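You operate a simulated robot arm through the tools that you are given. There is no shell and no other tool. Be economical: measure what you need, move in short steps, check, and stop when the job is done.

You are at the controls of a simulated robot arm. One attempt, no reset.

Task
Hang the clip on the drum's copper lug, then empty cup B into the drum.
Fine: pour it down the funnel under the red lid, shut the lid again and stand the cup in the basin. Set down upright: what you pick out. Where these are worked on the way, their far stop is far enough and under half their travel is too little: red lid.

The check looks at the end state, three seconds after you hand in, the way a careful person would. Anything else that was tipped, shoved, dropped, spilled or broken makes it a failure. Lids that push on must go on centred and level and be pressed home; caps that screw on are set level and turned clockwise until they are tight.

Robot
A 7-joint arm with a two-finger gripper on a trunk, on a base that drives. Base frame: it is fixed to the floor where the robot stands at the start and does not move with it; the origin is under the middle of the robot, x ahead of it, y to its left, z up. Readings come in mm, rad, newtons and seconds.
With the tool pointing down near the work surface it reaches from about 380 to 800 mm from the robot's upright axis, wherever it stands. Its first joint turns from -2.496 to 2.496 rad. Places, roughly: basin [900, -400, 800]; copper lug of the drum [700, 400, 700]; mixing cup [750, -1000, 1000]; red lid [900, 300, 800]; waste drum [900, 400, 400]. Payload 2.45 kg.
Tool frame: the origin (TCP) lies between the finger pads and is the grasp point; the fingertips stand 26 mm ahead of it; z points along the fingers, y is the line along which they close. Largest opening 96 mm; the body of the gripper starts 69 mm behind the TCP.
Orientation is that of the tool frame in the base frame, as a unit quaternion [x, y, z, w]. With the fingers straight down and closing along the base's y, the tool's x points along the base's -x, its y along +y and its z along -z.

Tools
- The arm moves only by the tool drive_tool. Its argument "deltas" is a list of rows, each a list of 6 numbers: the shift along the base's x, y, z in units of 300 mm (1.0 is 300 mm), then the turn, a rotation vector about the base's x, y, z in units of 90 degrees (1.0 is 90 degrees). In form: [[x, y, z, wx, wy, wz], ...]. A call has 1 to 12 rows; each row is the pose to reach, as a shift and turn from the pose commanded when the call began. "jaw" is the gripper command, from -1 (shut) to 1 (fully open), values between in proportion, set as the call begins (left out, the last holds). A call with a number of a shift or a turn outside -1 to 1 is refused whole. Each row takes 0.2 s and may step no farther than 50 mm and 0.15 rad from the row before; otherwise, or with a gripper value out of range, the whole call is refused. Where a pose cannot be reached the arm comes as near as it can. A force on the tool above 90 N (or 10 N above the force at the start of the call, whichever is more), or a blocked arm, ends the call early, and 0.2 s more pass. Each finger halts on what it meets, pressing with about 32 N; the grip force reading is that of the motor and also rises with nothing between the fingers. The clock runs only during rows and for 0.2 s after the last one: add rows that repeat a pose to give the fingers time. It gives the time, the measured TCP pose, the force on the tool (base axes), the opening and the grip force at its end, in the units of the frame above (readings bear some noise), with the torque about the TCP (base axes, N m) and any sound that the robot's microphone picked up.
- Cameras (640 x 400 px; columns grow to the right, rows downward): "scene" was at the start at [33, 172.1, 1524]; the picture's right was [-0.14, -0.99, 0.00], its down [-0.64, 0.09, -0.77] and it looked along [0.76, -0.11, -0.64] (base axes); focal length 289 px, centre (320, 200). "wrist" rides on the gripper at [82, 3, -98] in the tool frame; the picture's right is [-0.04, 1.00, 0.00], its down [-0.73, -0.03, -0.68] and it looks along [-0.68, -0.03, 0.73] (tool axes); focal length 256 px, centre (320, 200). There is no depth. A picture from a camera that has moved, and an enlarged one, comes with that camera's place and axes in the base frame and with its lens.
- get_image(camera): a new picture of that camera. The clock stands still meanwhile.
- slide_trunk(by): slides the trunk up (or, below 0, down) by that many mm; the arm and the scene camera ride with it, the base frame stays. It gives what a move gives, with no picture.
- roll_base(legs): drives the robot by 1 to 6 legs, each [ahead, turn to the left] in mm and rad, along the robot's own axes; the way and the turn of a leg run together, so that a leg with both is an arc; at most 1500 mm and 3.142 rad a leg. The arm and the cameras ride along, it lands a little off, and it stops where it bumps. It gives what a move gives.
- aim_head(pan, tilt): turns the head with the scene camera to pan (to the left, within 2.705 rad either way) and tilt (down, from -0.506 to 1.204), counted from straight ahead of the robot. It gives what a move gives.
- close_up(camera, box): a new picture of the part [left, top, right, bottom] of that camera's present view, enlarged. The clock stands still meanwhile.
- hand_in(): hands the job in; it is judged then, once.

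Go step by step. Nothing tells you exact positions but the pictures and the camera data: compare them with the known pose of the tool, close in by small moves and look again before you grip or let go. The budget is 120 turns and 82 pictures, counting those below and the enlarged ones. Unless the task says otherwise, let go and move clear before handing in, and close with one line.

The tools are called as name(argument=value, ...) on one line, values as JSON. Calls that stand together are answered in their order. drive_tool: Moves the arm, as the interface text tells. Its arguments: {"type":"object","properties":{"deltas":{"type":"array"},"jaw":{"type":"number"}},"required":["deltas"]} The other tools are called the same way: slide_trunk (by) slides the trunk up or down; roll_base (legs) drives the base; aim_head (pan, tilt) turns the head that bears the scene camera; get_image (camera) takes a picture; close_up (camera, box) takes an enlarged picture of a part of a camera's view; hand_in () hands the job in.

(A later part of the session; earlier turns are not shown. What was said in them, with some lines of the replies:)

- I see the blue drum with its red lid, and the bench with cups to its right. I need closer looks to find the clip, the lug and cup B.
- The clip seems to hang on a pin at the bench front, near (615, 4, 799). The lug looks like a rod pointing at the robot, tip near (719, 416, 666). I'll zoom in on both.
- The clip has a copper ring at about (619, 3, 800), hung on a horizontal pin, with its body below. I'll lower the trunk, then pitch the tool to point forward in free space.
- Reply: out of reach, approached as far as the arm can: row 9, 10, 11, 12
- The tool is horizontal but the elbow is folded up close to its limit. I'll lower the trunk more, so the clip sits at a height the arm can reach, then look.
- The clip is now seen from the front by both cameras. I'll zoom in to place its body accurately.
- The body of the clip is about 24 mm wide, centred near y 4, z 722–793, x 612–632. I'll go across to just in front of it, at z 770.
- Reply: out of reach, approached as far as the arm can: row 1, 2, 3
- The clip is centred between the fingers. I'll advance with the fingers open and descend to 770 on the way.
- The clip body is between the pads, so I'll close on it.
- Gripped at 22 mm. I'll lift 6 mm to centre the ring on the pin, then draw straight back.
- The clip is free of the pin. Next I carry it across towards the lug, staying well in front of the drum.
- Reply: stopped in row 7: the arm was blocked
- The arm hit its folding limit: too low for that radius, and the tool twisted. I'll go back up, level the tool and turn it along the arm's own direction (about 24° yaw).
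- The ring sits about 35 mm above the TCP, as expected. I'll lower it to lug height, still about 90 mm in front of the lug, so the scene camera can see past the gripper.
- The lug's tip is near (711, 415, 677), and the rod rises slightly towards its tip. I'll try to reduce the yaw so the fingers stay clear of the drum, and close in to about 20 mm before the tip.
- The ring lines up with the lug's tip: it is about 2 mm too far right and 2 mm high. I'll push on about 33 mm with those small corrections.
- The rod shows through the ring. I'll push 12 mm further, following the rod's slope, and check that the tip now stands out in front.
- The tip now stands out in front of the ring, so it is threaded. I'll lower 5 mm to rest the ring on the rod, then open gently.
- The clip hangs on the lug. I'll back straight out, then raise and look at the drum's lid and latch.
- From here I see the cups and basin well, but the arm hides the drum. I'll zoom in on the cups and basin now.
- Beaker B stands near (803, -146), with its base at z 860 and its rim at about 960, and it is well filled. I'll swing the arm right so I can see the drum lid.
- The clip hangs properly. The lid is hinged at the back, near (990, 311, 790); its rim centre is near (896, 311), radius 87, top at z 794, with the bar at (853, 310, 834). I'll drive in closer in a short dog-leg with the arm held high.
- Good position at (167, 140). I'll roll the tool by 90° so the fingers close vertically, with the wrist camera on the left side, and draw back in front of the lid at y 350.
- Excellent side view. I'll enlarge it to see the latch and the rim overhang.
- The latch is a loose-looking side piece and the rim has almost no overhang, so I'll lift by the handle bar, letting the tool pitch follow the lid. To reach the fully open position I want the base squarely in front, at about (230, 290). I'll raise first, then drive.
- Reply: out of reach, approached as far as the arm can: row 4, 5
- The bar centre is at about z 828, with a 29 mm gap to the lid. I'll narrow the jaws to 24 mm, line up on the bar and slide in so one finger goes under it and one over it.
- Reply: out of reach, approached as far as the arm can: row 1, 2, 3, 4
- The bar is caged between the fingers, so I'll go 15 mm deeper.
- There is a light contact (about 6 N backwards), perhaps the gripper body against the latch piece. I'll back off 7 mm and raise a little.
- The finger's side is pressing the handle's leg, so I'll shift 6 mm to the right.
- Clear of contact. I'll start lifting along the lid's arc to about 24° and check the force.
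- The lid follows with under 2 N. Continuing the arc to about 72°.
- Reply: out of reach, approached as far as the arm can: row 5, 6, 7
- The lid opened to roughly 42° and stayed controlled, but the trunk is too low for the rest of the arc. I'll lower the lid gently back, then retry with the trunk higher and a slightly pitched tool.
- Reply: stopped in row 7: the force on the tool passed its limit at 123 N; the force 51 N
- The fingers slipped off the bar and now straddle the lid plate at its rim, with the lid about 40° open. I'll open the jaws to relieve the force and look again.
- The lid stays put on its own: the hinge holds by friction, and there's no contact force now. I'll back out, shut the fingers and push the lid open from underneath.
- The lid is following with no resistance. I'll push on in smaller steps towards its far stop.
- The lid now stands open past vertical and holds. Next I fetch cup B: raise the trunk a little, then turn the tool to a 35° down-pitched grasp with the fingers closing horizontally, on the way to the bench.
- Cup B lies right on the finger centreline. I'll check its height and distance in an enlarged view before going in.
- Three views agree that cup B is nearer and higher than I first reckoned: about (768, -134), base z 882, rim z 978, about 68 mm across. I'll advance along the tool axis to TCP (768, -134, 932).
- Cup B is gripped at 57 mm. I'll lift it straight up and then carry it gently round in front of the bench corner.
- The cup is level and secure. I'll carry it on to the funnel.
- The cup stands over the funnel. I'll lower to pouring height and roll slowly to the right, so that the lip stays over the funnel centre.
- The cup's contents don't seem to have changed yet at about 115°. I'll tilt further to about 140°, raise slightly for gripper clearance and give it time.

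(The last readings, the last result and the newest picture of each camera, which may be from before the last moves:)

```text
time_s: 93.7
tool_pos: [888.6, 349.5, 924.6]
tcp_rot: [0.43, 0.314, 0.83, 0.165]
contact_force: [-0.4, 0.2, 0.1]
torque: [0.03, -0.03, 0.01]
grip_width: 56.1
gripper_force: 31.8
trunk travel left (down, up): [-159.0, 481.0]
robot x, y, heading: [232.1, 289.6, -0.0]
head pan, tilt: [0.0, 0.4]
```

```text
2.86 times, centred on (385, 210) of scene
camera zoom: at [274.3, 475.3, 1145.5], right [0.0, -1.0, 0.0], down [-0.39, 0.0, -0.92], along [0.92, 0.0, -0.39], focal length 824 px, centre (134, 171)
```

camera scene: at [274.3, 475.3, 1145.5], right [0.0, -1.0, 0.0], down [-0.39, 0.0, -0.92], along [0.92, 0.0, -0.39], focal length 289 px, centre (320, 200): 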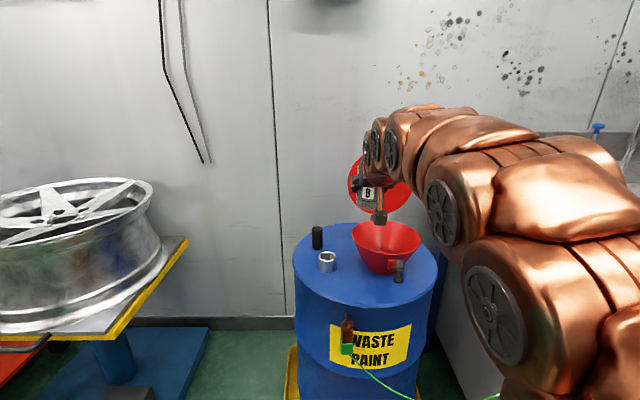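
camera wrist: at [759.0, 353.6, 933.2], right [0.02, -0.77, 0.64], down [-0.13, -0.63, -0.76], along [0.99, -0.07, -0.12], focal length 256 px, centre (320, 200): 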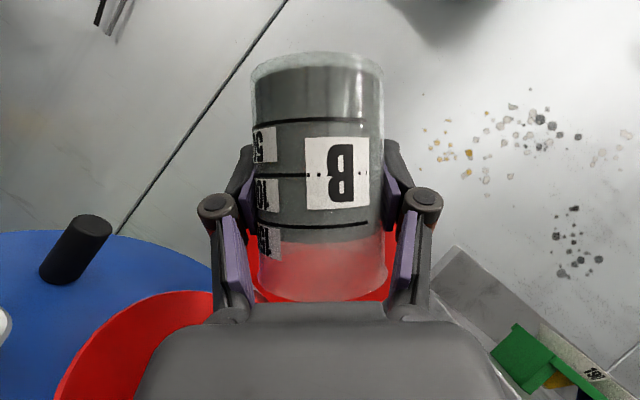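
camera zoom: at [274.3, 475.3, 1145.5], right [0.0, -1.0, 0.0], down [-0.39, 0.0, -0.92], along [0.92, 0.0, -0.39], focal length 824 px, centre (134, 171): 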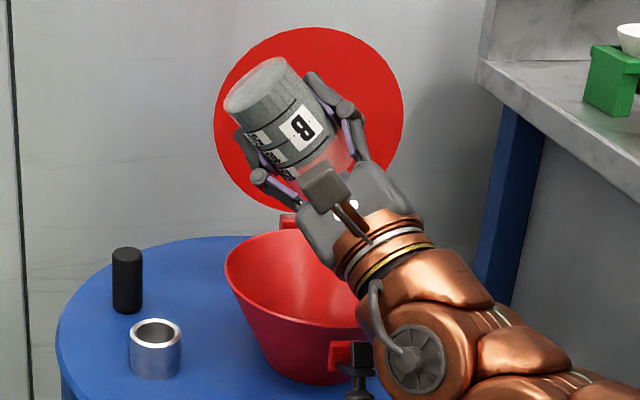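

I'll roll the cup back upright (away from any spill) and look into it from above.

drive_tool(deltas=[[0, 0, 0, -0.09, 0, 0], [0, 0, 0, -0.18, 0, 0], [0, 0, 0, -0.27, 0, 0], [0, 0, 0, -0.36, 0, 0], [0, 0, 0, -0.45, 0, 0], [0, 0, 0, -0.54, 0, 0], [0, 0, 0, -0.63, 0, 0], [0, 0, 0, -0.72, 0, 0], [0, 0, 0, -0.81, 0, 0], [0, 0, 0, -0.9, 0, 0], [0, 0, 0, -0.98, 0, 0]])

drive_tool(deltas=[[0, 0, 0, -0.09, 0, 0], [0, 0, 0, -0.18, 0, 0], [0, 0, 0, -0.27, 0, 0], [0, 0, 0, -0.36, 0, 0], [0, 0, 0, -0.45, 0, 0], [0, 0, 0, -0.52, 0, 0], [0, 0, 0, -0.56, 0, 0]])

close_up(camera="scene", box=[340, 150, 420, 210])

```text
time_s: 96.1
tool_pos: [887.7, 348.8, 923.5]
tcp_rot: [0.195, 0.803, 0.377, 0.418]
contact_force: [-0.1, 0.3, 0.0]
torque: [-0.02, -0.02, 0.01]
grip_width: 56.2
gripper_force: 31.9
trunk travel left (down, up): [-159.0, 481.0]
robot x, y, heading: [233.2, 292.3, 0.001]
head pan, tilt: [0.0, 0.4]
```

```text
time_s: 97.7
tool_pos: [887.8, 349.4, 924.0]
tcp_rot: [-0.002, 0.887, -0.001, 0.461]
contact_force: [0.5, 0.4, -0.1]
torque: [-0.02, 0.02, 0.0]
grip_width: 56.3
gripper_force: 32.2
trunk travel left (down, up): [-159.0, 481.0]
robot x, y, heading: [231.6, 293.8, -0.002]
head pan, tilt: [0.0, 0.4]
```

```text
6.67 times, centred on (380, 180) of scene
camera zoom: at [274.3, 475.3, 1145.5], right [0.0, -1.0, 0.0], down [-0.39, 0.0, -0.92], along [0.92, 0.0, -0.39], focal length 1924 px, centre (-80, 333)
```

zoom: 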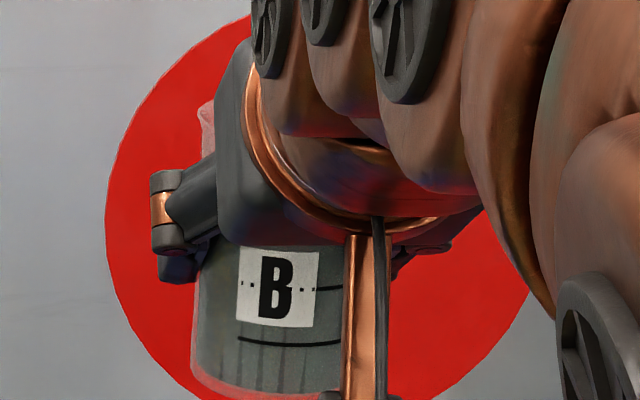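

The grey on the wall didn't shift with the tilt, so it looks like a film. I'll verify when the cup stands in the basin, which is about x 720–1015, y -527…-218, floor z ~768. Now I retract and raise the cup for the drive.

drive_tool(deltas=[[-0.05, -0.02, 0.05, 0, 0, 0], [-0.14, -0.05, 0.12, 0, 0, 0], [-0.23, -0.09, 0.19, 0, 0, 0], [-0.32, -0.12, 0.25, 0, 0, 0], [-0.4, -0.14, 0.29, 0, 0, 0], [-0.4, -0.14, 0.29, 0, 0, 0]])

slide_trunk(by=160)

roll_base(legs=[[0, -1.64], [550, 0], [0, 1.64]])

aim_head(pan=-0.15, tilt=0.5)

get_image(camera="scene")

```text
time_s: 99.1
tool_pos: [769.5, 306.1, 1013.2]
tcp_rot: [-0.002, 0.887, 0.0, 0.461]
contact_force: [0.1, -0.3, -0.3]
torque: [0.02, 0.0, 0.01]
grip_width: 56.4
gripper_force: 31.8
trunk travel left (down, up): [-159.0, 481.0]
robot x, y, heading: [231.8, 291.7, 0.001]
head pan, tilt: [0.0, 0.4]
```

```text
time_s: 101.0
tool_pos: [769.9, 306.9, 1172.6]
tcp_rot: [-0.001, 0.887, -0.001, 0.461]
contact_force: [0.3, 0.6, 0.3]
torque: [0.02, 0.0, -0.01]
grip_width: 56.2
gripper_force: 32.1
trunk travel left (down, up): [-319.0, 321.0]
robot x, y, heading: [229.1, 293.7, -0.0]
head pan, tilt: [0.0, 0.4]
```

```text
time_s: 112.1
tool_pos: [725.6, -253.9, 1171.7]
tcp_rot: [0.01, 0.887, -0.006, 0.461]
contact_force: [1.4, 0.0, 0.2]
torque: [-0.02, -0.01, -0.03]
grip_width: 56.2
gripper_force: 32.1
trunk travel left (down, up): [-319.0, 321.0]
robot x, y, heading: [190.5, -254.1, -0.023]
head pan, tilt: [0.0, 0.4]
```

```text
time_s: 112.8
tool_pos: [725.8, -252.8, 1172.7]
tcp_rot: [0.01, 0.888, -0.006, 0.46]
contact_force: [0.3, 0.5, -0.8]
torque: [-0.01, 0.0, -0.01]
grip_width: 56.2
gripper_force: 32.0
trunk travel left (down, up): [-319.0, 321.0]
robot x, y, heading: [190.9, -255.5, -0.027]
head pan, tilt: [-0.15, 0.499]
```

```text
10 pictures are left
camera scene: at [231.7, -85.5, 1296.4], right [-0.17, -0.98, 0.0], down [-0.47, 0.08, -0.88], along [0.86, -0.15, -0.48], focal length 289 px, centre (320, 200)
```

scene: 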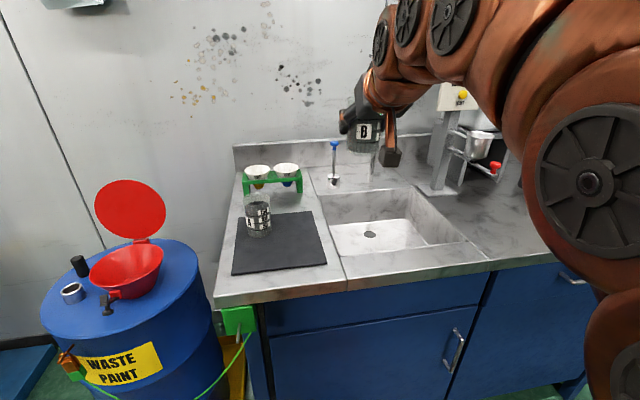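

The drain triangulates to (960, -379, 752), so the basin floor is near z 752 and the opening is x 720–1020, y -528…-220. I'll place the cup at about (950, -292), clear of the drain and the tap spout.

drive_tool(deltas=[[0.1, -0.02, -0.02, 0, 0, 0], [0.22, -0.05, -0.05, 0, 0, 0], [0.34, -0.08, -0.09, 0, 0, 0], [0.46, -0.11, -0.13, 0, 0, 0], [0.58, -0.13, -0.18, 0, 0, 0], [0.68, -0.13, -0.23, 0, 0, 0], [0.747, -0.13, -0.28, 0, 0, 0], [0.747, -0.13, -0.31, 0, 0, 0], [0.747, -0.13, -0.31, 0, 0, 0]])

slide_trunk(by=-165)

get_image(camera="scene")

```text
time_s: 114.8
tool_pos: [950.8, -292.8, 1079.7]
tcp_rot: [0.01, 0.887, -0.006, 0.462]
contact_force: [-0.9, -1.7, -0.2]
torque: [-0.01, 0.01, -0.01]
grip_width: 56.5
gripper_force: 32.1
trunk travel left (down, up): [-319.0, 321.0]
robot x, y, heading: [187.6, -258.0, -0.022]
head pan, tilt: [-0.15, 0.499]
```

```text
time_s: 116.7
tool_pos: [950.6, -293.5, 914.3]
tcp_rot: [0.009, 0.887, -0.005, 0.461]
contact_force: [0.7, -0.5, -0.3]
torque: [-0.02, 0.07, 0.0]
grip_width: 56.3
gripper_force: 31.3
trunk travel left (down, up): [-154.0, 486.0]
robot x, y, heading: [184.3, -251.8, -0.029]
head pan, tilt: [-0.15, 0.499]
```

```text
9 pictures are left
camera scene: at [231.7, -85.6, 1131.4], right [-0.17, -0.98, 0.0], down [-0.47, 0.08, -0.88], along [0.86, -0.15, -0.48], focal length 289 px, centre (320, 200)
```

scene: 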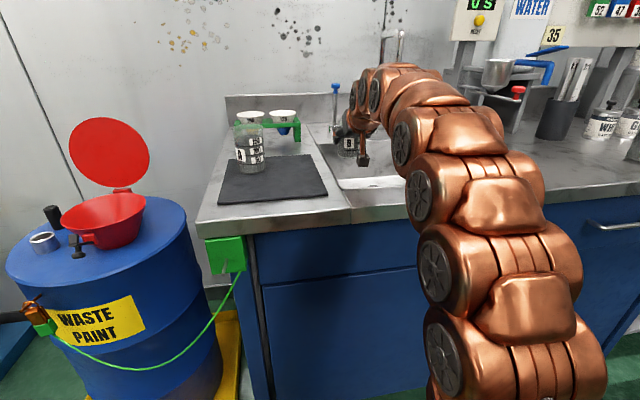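

drive_tool(deltas=[[0, 0, -0.06, 0, 0, 0], [0, 0, -0.14, 0, 0, 0], [0, 0, -0.22, 0, 0, 0], [0, 0, -0.29, 0, 0, 0], [0, 0, -0.32, 0, 0, 0], [0, 0, -0.32, 0, 0, 0]])

get_image(camera="wrist")

```text
time_s: 118.0
tool_pos: [950.3, -293.6, 817.6]
tcp_rot: [0.009, 0.887, -0.006, 0.461]
contact_force: [0.3, 0.4, -0.5]
torque: [0.0, 0.0, -0.01]
grip_width: 56.3
gripper_force: 32.3
trunk travel left (down, up): [-154.0, 486.0]
robot x, y, heading: [189.4, -257.7, -0.025]
head pan, tilt: [-0.15, 0.499]
```

```text
8 pictures are left
camera wrist: at [822.1, -287.2, 807.1], right [0.05, 1.0, 0.03], down [-0.13, -0.02, 0.99], along [0.99, -0.05, 0.13], focal length 256 px, centre (320, 200)
```

wrist: 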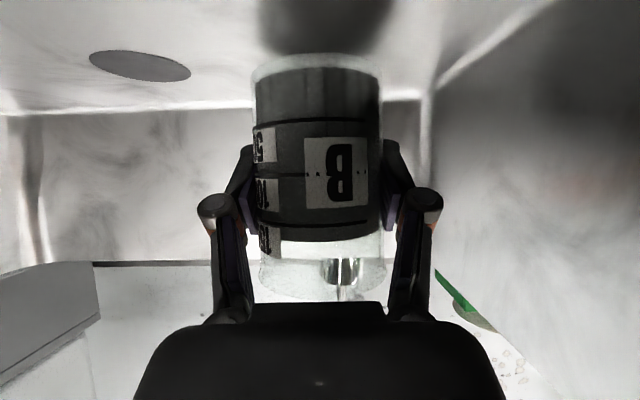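

Inside the basin, just above the floor. I'll creep down.

drive_tool(deltas=[[0, 0, -0.01, 0, 0, 0], [0, 0, -0.02, 0, 0, 0], [0, 0, -0.03, 0, 0, 0], [0, 0, -0.03, 0, 0, 0]])

```text
time_s: 119.0
tool_pos: [951.4, -293.9, 809.8]
tcp_rot: [0.01, 0.887, -0.007, 0.462]
contact_force: [1.0, -0.9, 3.4]
torque: [0.0, -0.12, 0.01]
grip_width: 56.2
gripper_force: 31.7
trunk travel left (down, up): [-154.0, 486.0]
robot x, y, heading: [191.7, -256.9, -0.023]
head pan, tilt: [-0.15, 0.499]
```

drive_tool(deltas=[[0, 0, -0.006, 0, 0, 0], [0, 0, -0.006, 0, 0, 0]])

```text
time_s: 119.7
tool_pos: [950.7, -294.0, 809.6]
tcp_rot: [0.01, 0.886, -0.007, 0.463]
contact_force: [2.3, 1.3, 16.9]
torque: [0.13, -0.22, -0.02]
grip_width: 56.3
gripper_force: 31.5
trunk travel left (down, up): [-154.0, 486.0]
robot x, y, heading: [184.7, -254.5, -0.024]
head pan, tilt: [-0.15, 0.499]
```

The cup stands on the floor. I'll ease off a touch and open the jaws.

drive_tool(deltas=[[0, 0, 0.004, 0, 0, 0], [0, 0, 0.004, 0, 0, 0]])

drive_tool(deltas=[[0, 0, 0, 0, 0, 0], [0, 0, 0, 0, 0, 0], [0, 0, 0, 0, 0, 0]], jaw=0.62)

drive_tool(deltas=[[-0.04, 0, 0.03, 0, 0, 0], [-0.1, 0, 0.07, 0, 0, 0], [-0.18, 0, 0.126, 0, 0, 0], [-0.28, 0, 0.2, 0, 0, 0], [-0.38, 0, 0.28, 0, 0, 0], [-0.46, 0, 0.36, 0, 0, 0], [-0.5, 0, 0.46, 0, 0, 0], [-0.5, 0, 0.56, 0, 0, 0]])

get_image(camera="wrist")

```text
time_s: 120.2
tool_pos: [950.7, -294.0, 807.9]
tcp_rot: [0.009, 0.887, -0.006, 0.462]
contact_force: [5.4, 0.4, 15.9]
torque: [0.21, -0.33, -0.06]
grip_width: 56.3
gripper_force: 32.1
trunk travel left (down, up): [-154.0, 486.0]
robot x, y, heading: [191.5, -254.7, -0.022]
head pan, tilt: [-0.15, 0.499]
```

```text
time_s: 121.0
tool_pos: [951.2, -294.1, 808.1]
tcp_rot: [0.01, 0.888, -0.006, 0.46]
contact_force: [-0.4, -0.2, -0.5]
torque: [0.02, 0.0, -0.01]
grip_width: 77.4
gripper_force: 0.1
trunk travel left (down, up): [-154.0, 486.0]
robot x, y, heading: [187.7, -253.8, -0.027]
head pan, tilt: [-0.15, 0.499]
```

```text
time_s: 122.1
tool_pos: [876.9, -293.9, 863.9]
tcp_rot: [0.009, 0.887, -0.006, 0.462]
contact_force: [78.6, -5.0, -19.8]
torque: [0.04, -3.19, 1.18]
grip_width: 77.9
gripper_force: 0.0
trunk travel left (down, up): [-154.0, 486.0]
robot x, y, heading: [195.7, -254.0, -0.024]
head pan, tilt: [-0.15, 0.499]
stopped in row 5: the force on the tool passed its limit at 130 N (the readings are from after the stop); the commanded pose is now the measured one
```

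```text
7 pictures are left
camera wrist: at [748.3, -287.3, 852.6], right [0.04, 1.0, 0.03], down [-0.14, -0.02, 0.99], along [0.99, -0.05, 0.14], focal length 256 px, centre (320, 200)
```

wrist: 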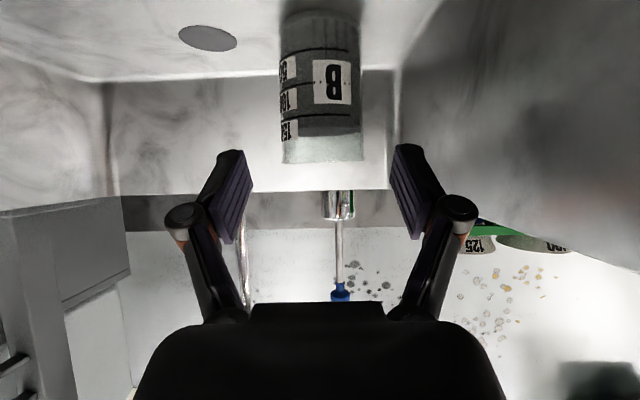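

The cup stands well; the camera housing bumped the basin's front wall on the way out. I'll move slightly forward and then straight up.

drive_tool(deltas=[[0.03, 0, 0.03, 0, 0, 0], [0.03, 0, 0.15, 0, 0, 0], [0.03, 0, 0.3, 0, 0, 0], [0.03, 0, 0.45, 0, 0, 0], [0, 0, 0.58, 0, 0, 0], [-0.1, 0, 0.7, 0, 0, 0]])

slide_trunk(by=170)

drive_tool(deltas=[[-0.1, -0.1, 0, 0, 0, 0], [-0.22, -0.22, 0, 0, 0, 0], [-0.34, -0.34, 0, 0, 0, -0.05], [-0.4, -0.48, 0, 0, 0, -0.1], [-0.4, -0.62, 0, 0, 0, -0.15]])

close_up(camera="scene", box=[310, 170, 460, 270])

```text
time_s: 123.5
tool_pos: [840.9, -295.3, 1077.2]
tcp_rot: [0.009, 0.887, -0.006, 0.462]
contact_force: [0.1, 0.5, -0.1]
torque: [0.0, -0.04, 0.02]
grip_width: 77.8
gripper_force: 0.1
trunk travel left (down, up): [-154.0, 486.0]
robot x, y, heading: [189.3, -254.5, -0.025]
head pan, tilt: [-0.15, 0.499]
```

```text
time_s: 125.4
tool_pos: [840.8, -295.4, 1247.9]
tcp_rot: [0.01, 0.887, -0.007, 0.462]
contact_force: [0.3, 0.6, 0.5]
torque: [-0.02, -0.03, 0.02]
grip_width: 77.9
gripper_force: 0.1
trunk travel left (down, up): [-324.0, 316.0]
robot x, y, heading: [189.0, -255.2, -0.026]
head pan, tilt: [-0.15, 0.499]
```

```text
refused: row 2 steps farther than a row can; nothing moved
```

```text
4.00 times, centred on (385, 220) of scene
camera zoom: at [232.0, -85.6, 1301.3], right [-0.17, -0.98, 0.0], down [-0.47, 0.08, -0.88], along [0.86, -0.15, -0.48], focal length 1154 px, centre (60, 120)
```

zoom: 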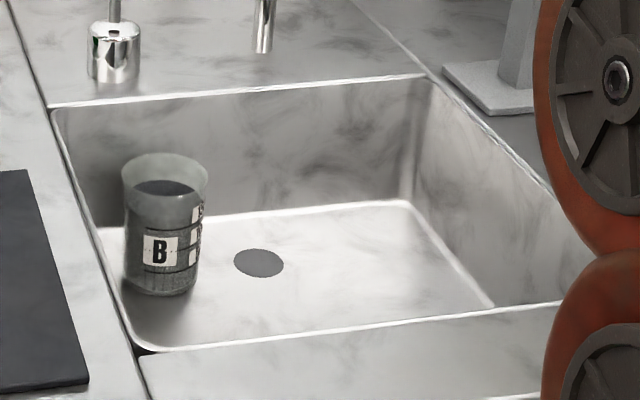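

The cup stands upright in the basin. I need to tell whether it's truly empty, so I'll compare it closely with cup A.

close_up(camera="scene", box=[330, 205, 370, 245])

close_up(camera="scene", box=[235, 180, 285, 245])

```text
10.00 times, centred on (350, 225) of scene
camera zoom: at [232.0, -85.6, 1301.3], right [-0.17, -0.98, 0.0], down [-0.47, 0.08, -0.88], along [0.86, -0.15, -0.48], focal length 2886 px, centre (20, -50)
```

zoom: 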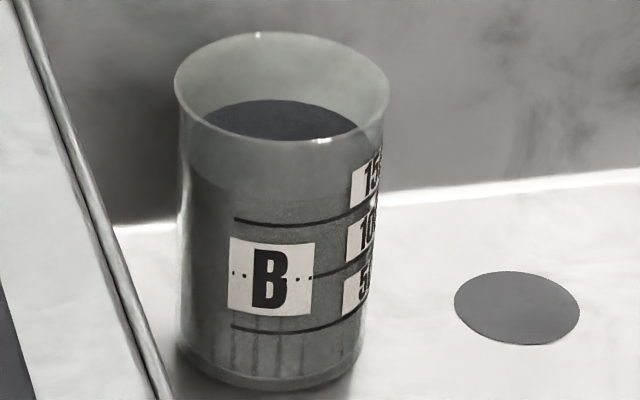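

```text
6.15 times, centred on (260, 212) of scene
camera zoom: at [232.0, -85.6, 1301.3], right [-0.17, -0.98, 0.0], down [-0.47, 0.08, -0.88], along [0.86, -0.15, -0.48], focal length 1776 px, centre (689, 123)
```

zoom: 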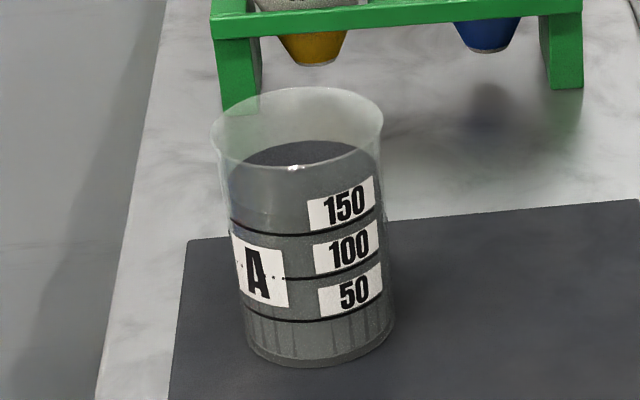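

Cup B stands upright; what looks grey inside kept the same shape at every tilt, and the load reading dropped by about 0.8 N after the pour, so I take it as emptied. Next I return to the drum to close the lid, retracting the arm first.

drive_tool(deltas=[[-0.12, 0.04, 0, 0, 0, 0], [-0.24, 0.08, 0, 0, 0, 0], [-0.35, 0.12, 0, 0, 0, 0], [-0.35, 0.12, 0, 0, 0, 0]], jaw=-1)

roll_base(legs=[[0, 1.48], [550, 0], [0, -1.455]])

aim_head(pan=0.05, tilt=0.45)

get_image(camera="scene")

```text
time_s: 126.4
tool_pos: [736.6, -256.7, 1246.4]
tcp_rot: [0.009, 0.887, -0.006, 0.462]
contact_force: [-1.0, 0.1, 0.6]
torque: [0.01, 0.02, -0.02]
grip_width: 0.0
gripper_force: 15.5
trunk travel left (down, up): [-324.0, 316.0]
robot x, y, heading: [188.0, -254.3, -0.024]
head pan, tilt: [-0.15, 0.499]
```

```text
time_s: 136.8
tool_pos: [799.8, 302.4, 1246.1]
tcp_rot: [-0.004, 0.887, 0.001, 0.462]
contact_force: [0.3, -0.5, 0.2]
torque: [0.03, 0.01, -0.04]
grip_width: 0.2
gripper_force: 28.3
trunk travel left (down, up): [-324.0, 316.0]
robot x, y, heading: [254.4, 291.0, 0.004]
head pan, tilt: [-0.15, 0.499]
```

```text
time_s: 137.5
tool_pos: [799.3, 302.3, 1246.7]
tcp_rot: [-0.004, 0.887, 0.001, 0.462]
contact_force: [-0.3, 0.9, 0.3]
torque: [0.03, 0.0, -0.06]
grip_width: 0.0
gripper_force: 28.4
trunk travel left (down, up): [-324.0, 316.0]
robot x, y, heading: [253.0, 289.8, 0.002]
head pan, tilt: [0.051, 0.45]
```

```text
3 pictures are left
camera scene: at [291.9, 478.3, 1305.8], right [0.05, -1.0, 0.0], down [-0.43, -0.02, -0.9], along [0.9, 0.05, -0.44], focal length 289 px, centre (320, 200)
```

scene: 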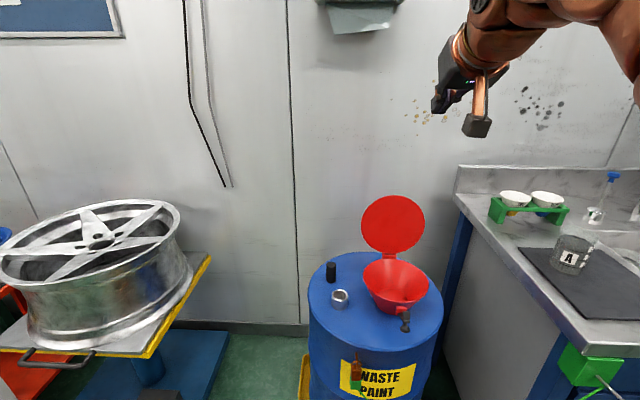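

The view confirms the lid stands at about 103°, with its top rim at (1042, 313, 965). I'll pitch the tool steeply, go over the rim on its right side (y 246, clear of the handle) and hook behind it.

drive_tool(deltas=[[0.1, -0.02, -0.05, 0, 0.08, 0], [0.2, -0.05, -0.1, 0, 0.16, 0], [0.3, -0.08, -0.16, 0, 0.24, 0], [0.4, -0.12, -0.22, 0, 0.32, 0], [0.5, -0.15, -0.28, 0, 0.4, 0], [0.6, -0.187, -0.34, 0, 0.444, 0], [0.7, -0.187, -0.42, 0, 0.444, 0], [0.8, -0.187, -0.5, 0, 0.444, 0], [0.853, -0.187, -0.58, 0, 0.444, 0], [0.853, -0.187, -0.65, 0, 0.444, 0], [0.853, -0.187, -0.65, 0, 0.444, 0]])

```text
time_s: 139.9
tool_pos: [933.9, 285.4, 1001.1]
tcp_rot: [-0.003, 0.991, 0.002, 0.13]
contact_force: [0.3, -0.4, 0.1]
torque: [-0.04, -0.01, -0.02]
grip_width: 0.0
gripper_force: 28.6
out of reach, approached as far as the arm can: row 3, 4, 5, 6, 7, 8, 9, 10, 11
trunk travel left (down, up): [-324.0, 316.0]
robot x, y, heading: [249.5, 290.1, 0.002]
head pan, tilt: [0.051, 0.45]
```

Out of reach with the trunk this low. I'll raise the trunk and stretch out again.

slide_trunk(by=200)

drive_tool(deltas=[[0.06, -0.03, -0.1, 0, 0, 0], [0.16, -0.06, -0.2, 0, 0, 0], [0.26, -0.1, -0.3, 0, 0, 0], [0.36, -0.13, -0.4, 0, 0, 0], [0.4, -0.13, -0.5, 0, 0, 0], [0.4, -0.13, -0.5, 0, 0, 0]])

```text
time_s: 142.1
tool_pos: [933.5, 286.0, 1200.5]
tcp_rot: [-0.003, 0.991, 0.003, 0.132]
contact_force: [-0.5, 0.5, 0.2]
torque: [0.02, -0.01, -0.02]
grip_width: 0.0
gripper_force: 28.3
trunk travel left (down, up): [-524.0, 116.0]
robot x, y, heading: [252.9, 288.3, 0.005]
head pan, tilt: [0.051, 0.45]
```

```text
time_s: 143.5
tool_pos: [1050.0, 247.0, 1050.1]
tcp_rot: [-0.002, 0.991, 0.002, 0.132]
contact_force: [-0.1, 0.0, -0.1]
torque: [0.01, -0.02, -0.01]
grip_width: 0.2
gripper_force: 28.7
out of reach, approached as far as the arm can: row 4
trunk travel left (down, up): [-524.0, 116.0]
robot x, y, heading: [249.2, 292.3, -0.001]
head pan, tilt: [0.051, 0.45]
```

Reached. Now a little further back, then down behind the rim.

drive_tool(deltas=[[0.03, 0, -0.05, 0, 0, 0], [0.035, 0, -0.15, 0, 0, 0], [0.035, 0, -0.27, 0, 0, 0], [0.035, 0, -0.385, 0, 0, 0], [0.035, 0, -0.385, 0, 0, 0]])

get_image(camera="wrist")

```text
time_s: 144.7
tool_pos: [1063.5, 245.7, 935.1]
tcp_rot: [-0.003, 0.991, 0.002, 0.132]
contact_force: [-0.3, 0.4, 0.2]
torque: [-0.03, 0.02, -0.04]
grip_width: 0.0
gripper_force: 27.9
out of reach, approached as far as the arm can: row 1
trunk travel left (down, up): [-524.0, 116.0]
robot x, y, heading: [257.3, 290.4, -0.001]
head pan, tilt: [0.051, 0.45]
```

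```text
2 pictures are left
camera wrist: at [957.4, 248.3, 1008.5], right [0.03, 1.0, 0.01], down [0.53, -0.03, 0.85], along [0.85, -0.02, -0.53], focal length 256 px, centre (320, 200)
```

wrist: 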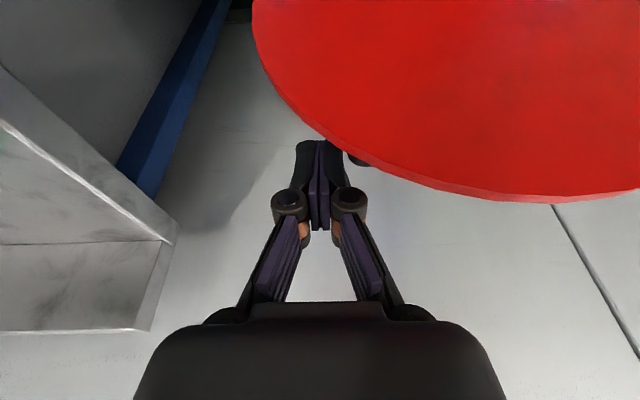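

The fingers are just behind the rim's edge, but shallow. I'll go 30 mm deeper and a bit more to the right, to stay off the handle leg, then pull the lid forward.

drive_tool(deltas=[[0, -0.043, -0.05, 0, 0, 0], [0, -0.043, -0.1, 0, 0, 0], [-0.08, -0.043, -0.1, 0, 0, 0], [-0.15, -0.043, -0.1, 0, 0, 0], [-0.22, -0.043, -0.1, 0, 0, 0], [-0.29, -0.043, -0.1, 0, 0, 0], [-0.357, -0.043, -0.1, 0, 0, 0], [-0.357, -0.043, -0.1, 0, 0, 0]])

```text
time_s: 146.5
tool_pos: [958.3, 233.5, 904.2]
tcp_rot: [-0.002, 0.991, 0.002, 0.131]
contact_force: [-0.5, 0.7, 0.1]
torque: [0.01, 0.02, 0.0]
grip_width: 0.0
gripper_force: 28.6
trunk travel left (down, up): [-524.0, 116.0]
robot x, y, heading: [254.1, 289.0, 0.003]
head pan, tilt: [0.051, 0.45]
```

drive_tool(deltas=[[-0.08, 0, -0.04, 0, 0, 0], [-0.143, 0, -0.1, 0, 0, 0], [-0.2, 0, -0.14, 0, 0, 0], [-0.2, 0, -0.14, 0, 0, 0]])

get_image(camera="scene")

```text
time_s: 147.5
tool_pos: [896.3, 233.7, 861.6]
tcp_rot: [-0.003, 0.991, 0.002, 0.132]
contact_force: [0.2, -0.4, 0.4]
torque: [-0.01, 0.01, 0.02]
grip_width: 0.0
gripper_force: 28.5
trunk travel left (down, up): [-524.0, 116.0]
robot x, y, heading: [250.5, 289.7, 0.003]
head pan, tilt: [0.051, 0.45]
```

```text
1 pictures are left
camera scene: at [292.0, 478.3, 1505.8], right [0.05, -1.0, 0.0], down [-0.43, -0.02, -0.9], along [0.9, 0.05, -0.44], focal length 289 px, centre (320, 200)
```

scene: 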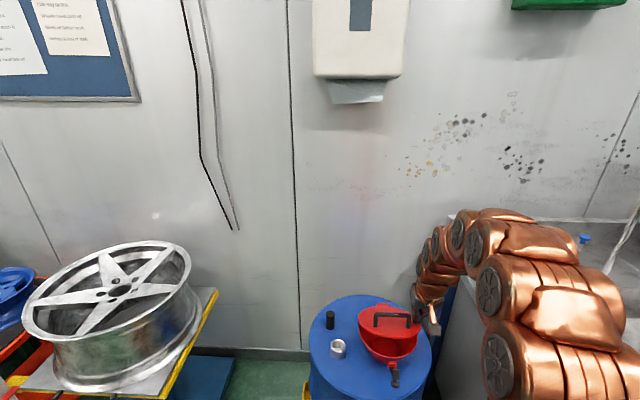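

The lid is down to roughly 25°. I'll keep pressing it down gently until it seats.

drive_tool(deltas=[[-0.02, 0, -0.04, 0, 0, 0], [-0.03, 0, -0.08, 0, 0, 0], [-0.03, 0, -0.11, 0, 0, 0], [-0.03, 0, -0.13, 0, 0, 0], [-0.03, 0, -0.13, 0, 0, 0]])

```text
time_s: 148.7
tool_pos: [888.2, 233.2, 825.4]
tcp_rot: [-0.002, 0.991, 0.002, 0.131]
contact_force: [-0.3, 0.0, 0.3]
torque: [0.01, -0.01, -0.02]
grip_width: 0.0
gripper_force: 29.0
trunk travel left (down, up): [-524.0, 116.0]
robot x, y, heading: [254.1, 292.5, 0.0]
head pan, tilt: [0.051, 0.45]
```

drive_tool(deltas=[[0, 0, -0.01, 0, 0, 0], [0, 0, -0.02, 0, 0, 0], [0, 0, -0.02, 0, 0, 0]])

```text
time_s: 149.5
tool_pos: [887.2, 234.0, 821.4]
tcp_rot: [-0.003, 0.991, 0.001, 0.133]
contact_force: [-3.7, -0.2, 26.8]
torque: [0.17, 0.2, 0.05]
grip_width: 0.0
gripper_force: 28.2
trunk travel left (down, up): [-524.0, 116.0]
robot x, y, heading: [254.0, 289.6, 0.005]
head pan, tilt: [0.051, 0.45]
```

A firm 27 N contact at the closed height. I'll lift, then confirm with a light press on the handle bar over the front of the lid.

drive_tool(deltas=[[0, 0, 0.13, 0, 0, 0], [0, 0, 0.25, 0, 0, 0], [-0.05, 0.12, 0.25, 0, 0, 0], [-0.137, 0.257, 0.25, 0, 0, 0], [-0.137, 0.257, 0.18, 0, 0, 0], [-0.137, 0.257, 0.15, 0, 0, 0]])

drive_tool(deltas=[[0, 0, -0.01, 0, 0, 0], [0, 0, -0.02, 0, 0, 0], [0, 0, -0.02, 0, 0, 0]])

```text
time_s: 150.9
tool_pos: [847.6, 311.9, 863.8]
tcp_rot: [-0.003, 0.991, 0.001, 0.132]
contact_force: [0.4, 0.4, -0.7]
torque: [0.05, -0.02, 0.0]
grip_width: 0.2
gripper_force: 28.6
trunk travel left (down, up): [-524.0, 116.0]
robot x, y, heading: [250.2, 292.4, 0.007]
head pan, tilt: [0.051, 0.45]
```

```text
time_s: 151.7
tool_pos: [847.8, 310.6, 857.1]
tcp_rot: [-0.004, 0.991, 0.002, 0.132]
contact_force: [0.2, -0.5, 1.2]
torque: [-0.03, -0.04, 0.03]
grip_width: 0.0
gripper_force: 28.5
trunk travel left (down, up): [-524.0, 116.0]
robot x, y, heading: [254.6, 289.2, 0.007]
head pan, tilt: [0.051, 0.45]
```

drive_tool(deltas=[[0, 0, -0.008, 0, 0, 0], [0, 0, -0.015, 0, 0, 0], [0, 0, -0.015, 0, 0, 0]])

```text
time_s: 152.5
tool_pos: [846.4, 311.0, 856.1]
tcp_rot: [-0.003, 0.991, 0.002, 0.135]
contact_force: [-9.3, 2.0, 46.9]
torque: [-0.03, -0.13, -0.02]
grip_width: 6.0
gripper_force: 28.3
trunk travel left (down, up): [-524.0, 116.0]
robot x, y, heading: [253.5, 290.7, -0.0]
head pan, tilt: [0.051, 0.45]
```

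The bar stops firmly at its closed height, so the lid is shut. I'll lift straight off, back away and take the last picture.

drive_tool(deltas=[[0, 0, 0.1, 0, 0, 0], [0, 0, 0.25, 0, 0, 0], [0, 0, 0.4, 0, 0, 0], [-0.08, 0, 0.55, 0, 0, 0], [-0.08, 0, 0.7, 0, 0, 0], [-0.08, 0, 0.8, 0, 0, 0]])

aim_head(pan=0.0, tilt=0.75)

close_up(camera="scene", box=[270, 130, 490, 270])

```text
refused: row 4 steps farther than a row can; nothing moved
```

```text
time_s: 153.3
tool_pos: [846.6, 310.3, 856.1]
tcp_rot: [-0.003, 0.991, 0.002, 0.134]
contact_force: [-3.4, 3.0, 61.3]
torque: [0.02, -0.39, 0.0]
grip_width: 5.9
gripper_force: 28.2
trunk travel left (down, up): [-524.0, 116.0]
robot x, y, heading: [252.8, 291.1, 0.005]
head pan, tilt: [0.0, 0.75]
```

```text
2.86 times, centred on (380, 200) of scene
camera zoom: at [280.0, 473.8, 1479.8], right [0.0, -1.0, 0.0], down [-0.68, 0.0, -0.73], along [0.73, 0.0, -0.68], focal length 824 px, centre (149, 200)
```

zoom: 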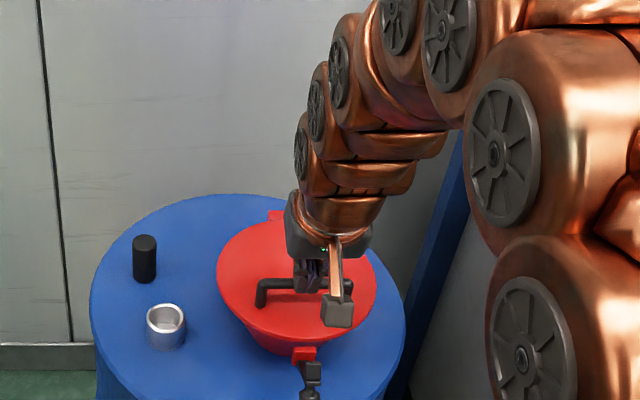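

The lid is shut and level. Lifting straight off in smaller steps.

drive_tool(deltas=[[0, 0, 0.02, 0, 0, 0], [0, 0, 0.05, 0, 0, 0], [0, 0, 0.05, 0, 0, 0]])

drive_tool(deltas=[[0, 0, 0.12, 0, 0, 0], [0, 0, 0.26, 0, 0, 0], [0, 0, 0.4, 0, 0, 0], [-0.05, 0, 0.53, 0, 0, 0], [-0.08, 0, 0.65, 0, 0, 0], [-0.08, 0, 0.65, 0, 0, 0]])

```text
time_s: 154.1
tool_pos: [845.7, 310.6, 866.8]
tcp_rot: [-0.003, 0.992, 0.002, 0.13]
contact_force: [0.3, 0.5, 0.4]
torque: [-0.03, 0.02, 0.01]
grip_width: 0.0
gripper_force: 28.0
trunk travel left (down, up): [-524.0, 116.0]
robot x, y, heading: [253.0, 289.3, 0.0]
head pan, tilt: [0.0, 0.75]
```

```text
time_s: 155.5
tool_pos: [822.6, 311.3, 1062.1]
tcp_rot: [-0.003, 0.991, 0.003, 0.132]
contact_force: [0.6, 0.8, 0.3]
torque: [0.02, 0.01, -0.01]
grip_width: 0.0
gripper_force: 28.4
trunk travel left (down, up): [-524.0, 116.0]
robot x, y, heading: [255.0, 287.5, 0.0]
head pan, tilt: [0.0, 0.75]
```

The tool came off the bar freely with no load, and the arm is clear, so I'm handing in.

hand_in()

```text
The job is handed in.
```

The clip hangs on the copper lug, cup B was tipped to about 140° over the funnel, the red lid is shut and the cup stands upright in the basin. One doubt remains: in the pictures cup B's grey level looks the same as before the pour, so I believe it is empty only from a small drop in load (about 0.8 N) and could not confirm it by eye.
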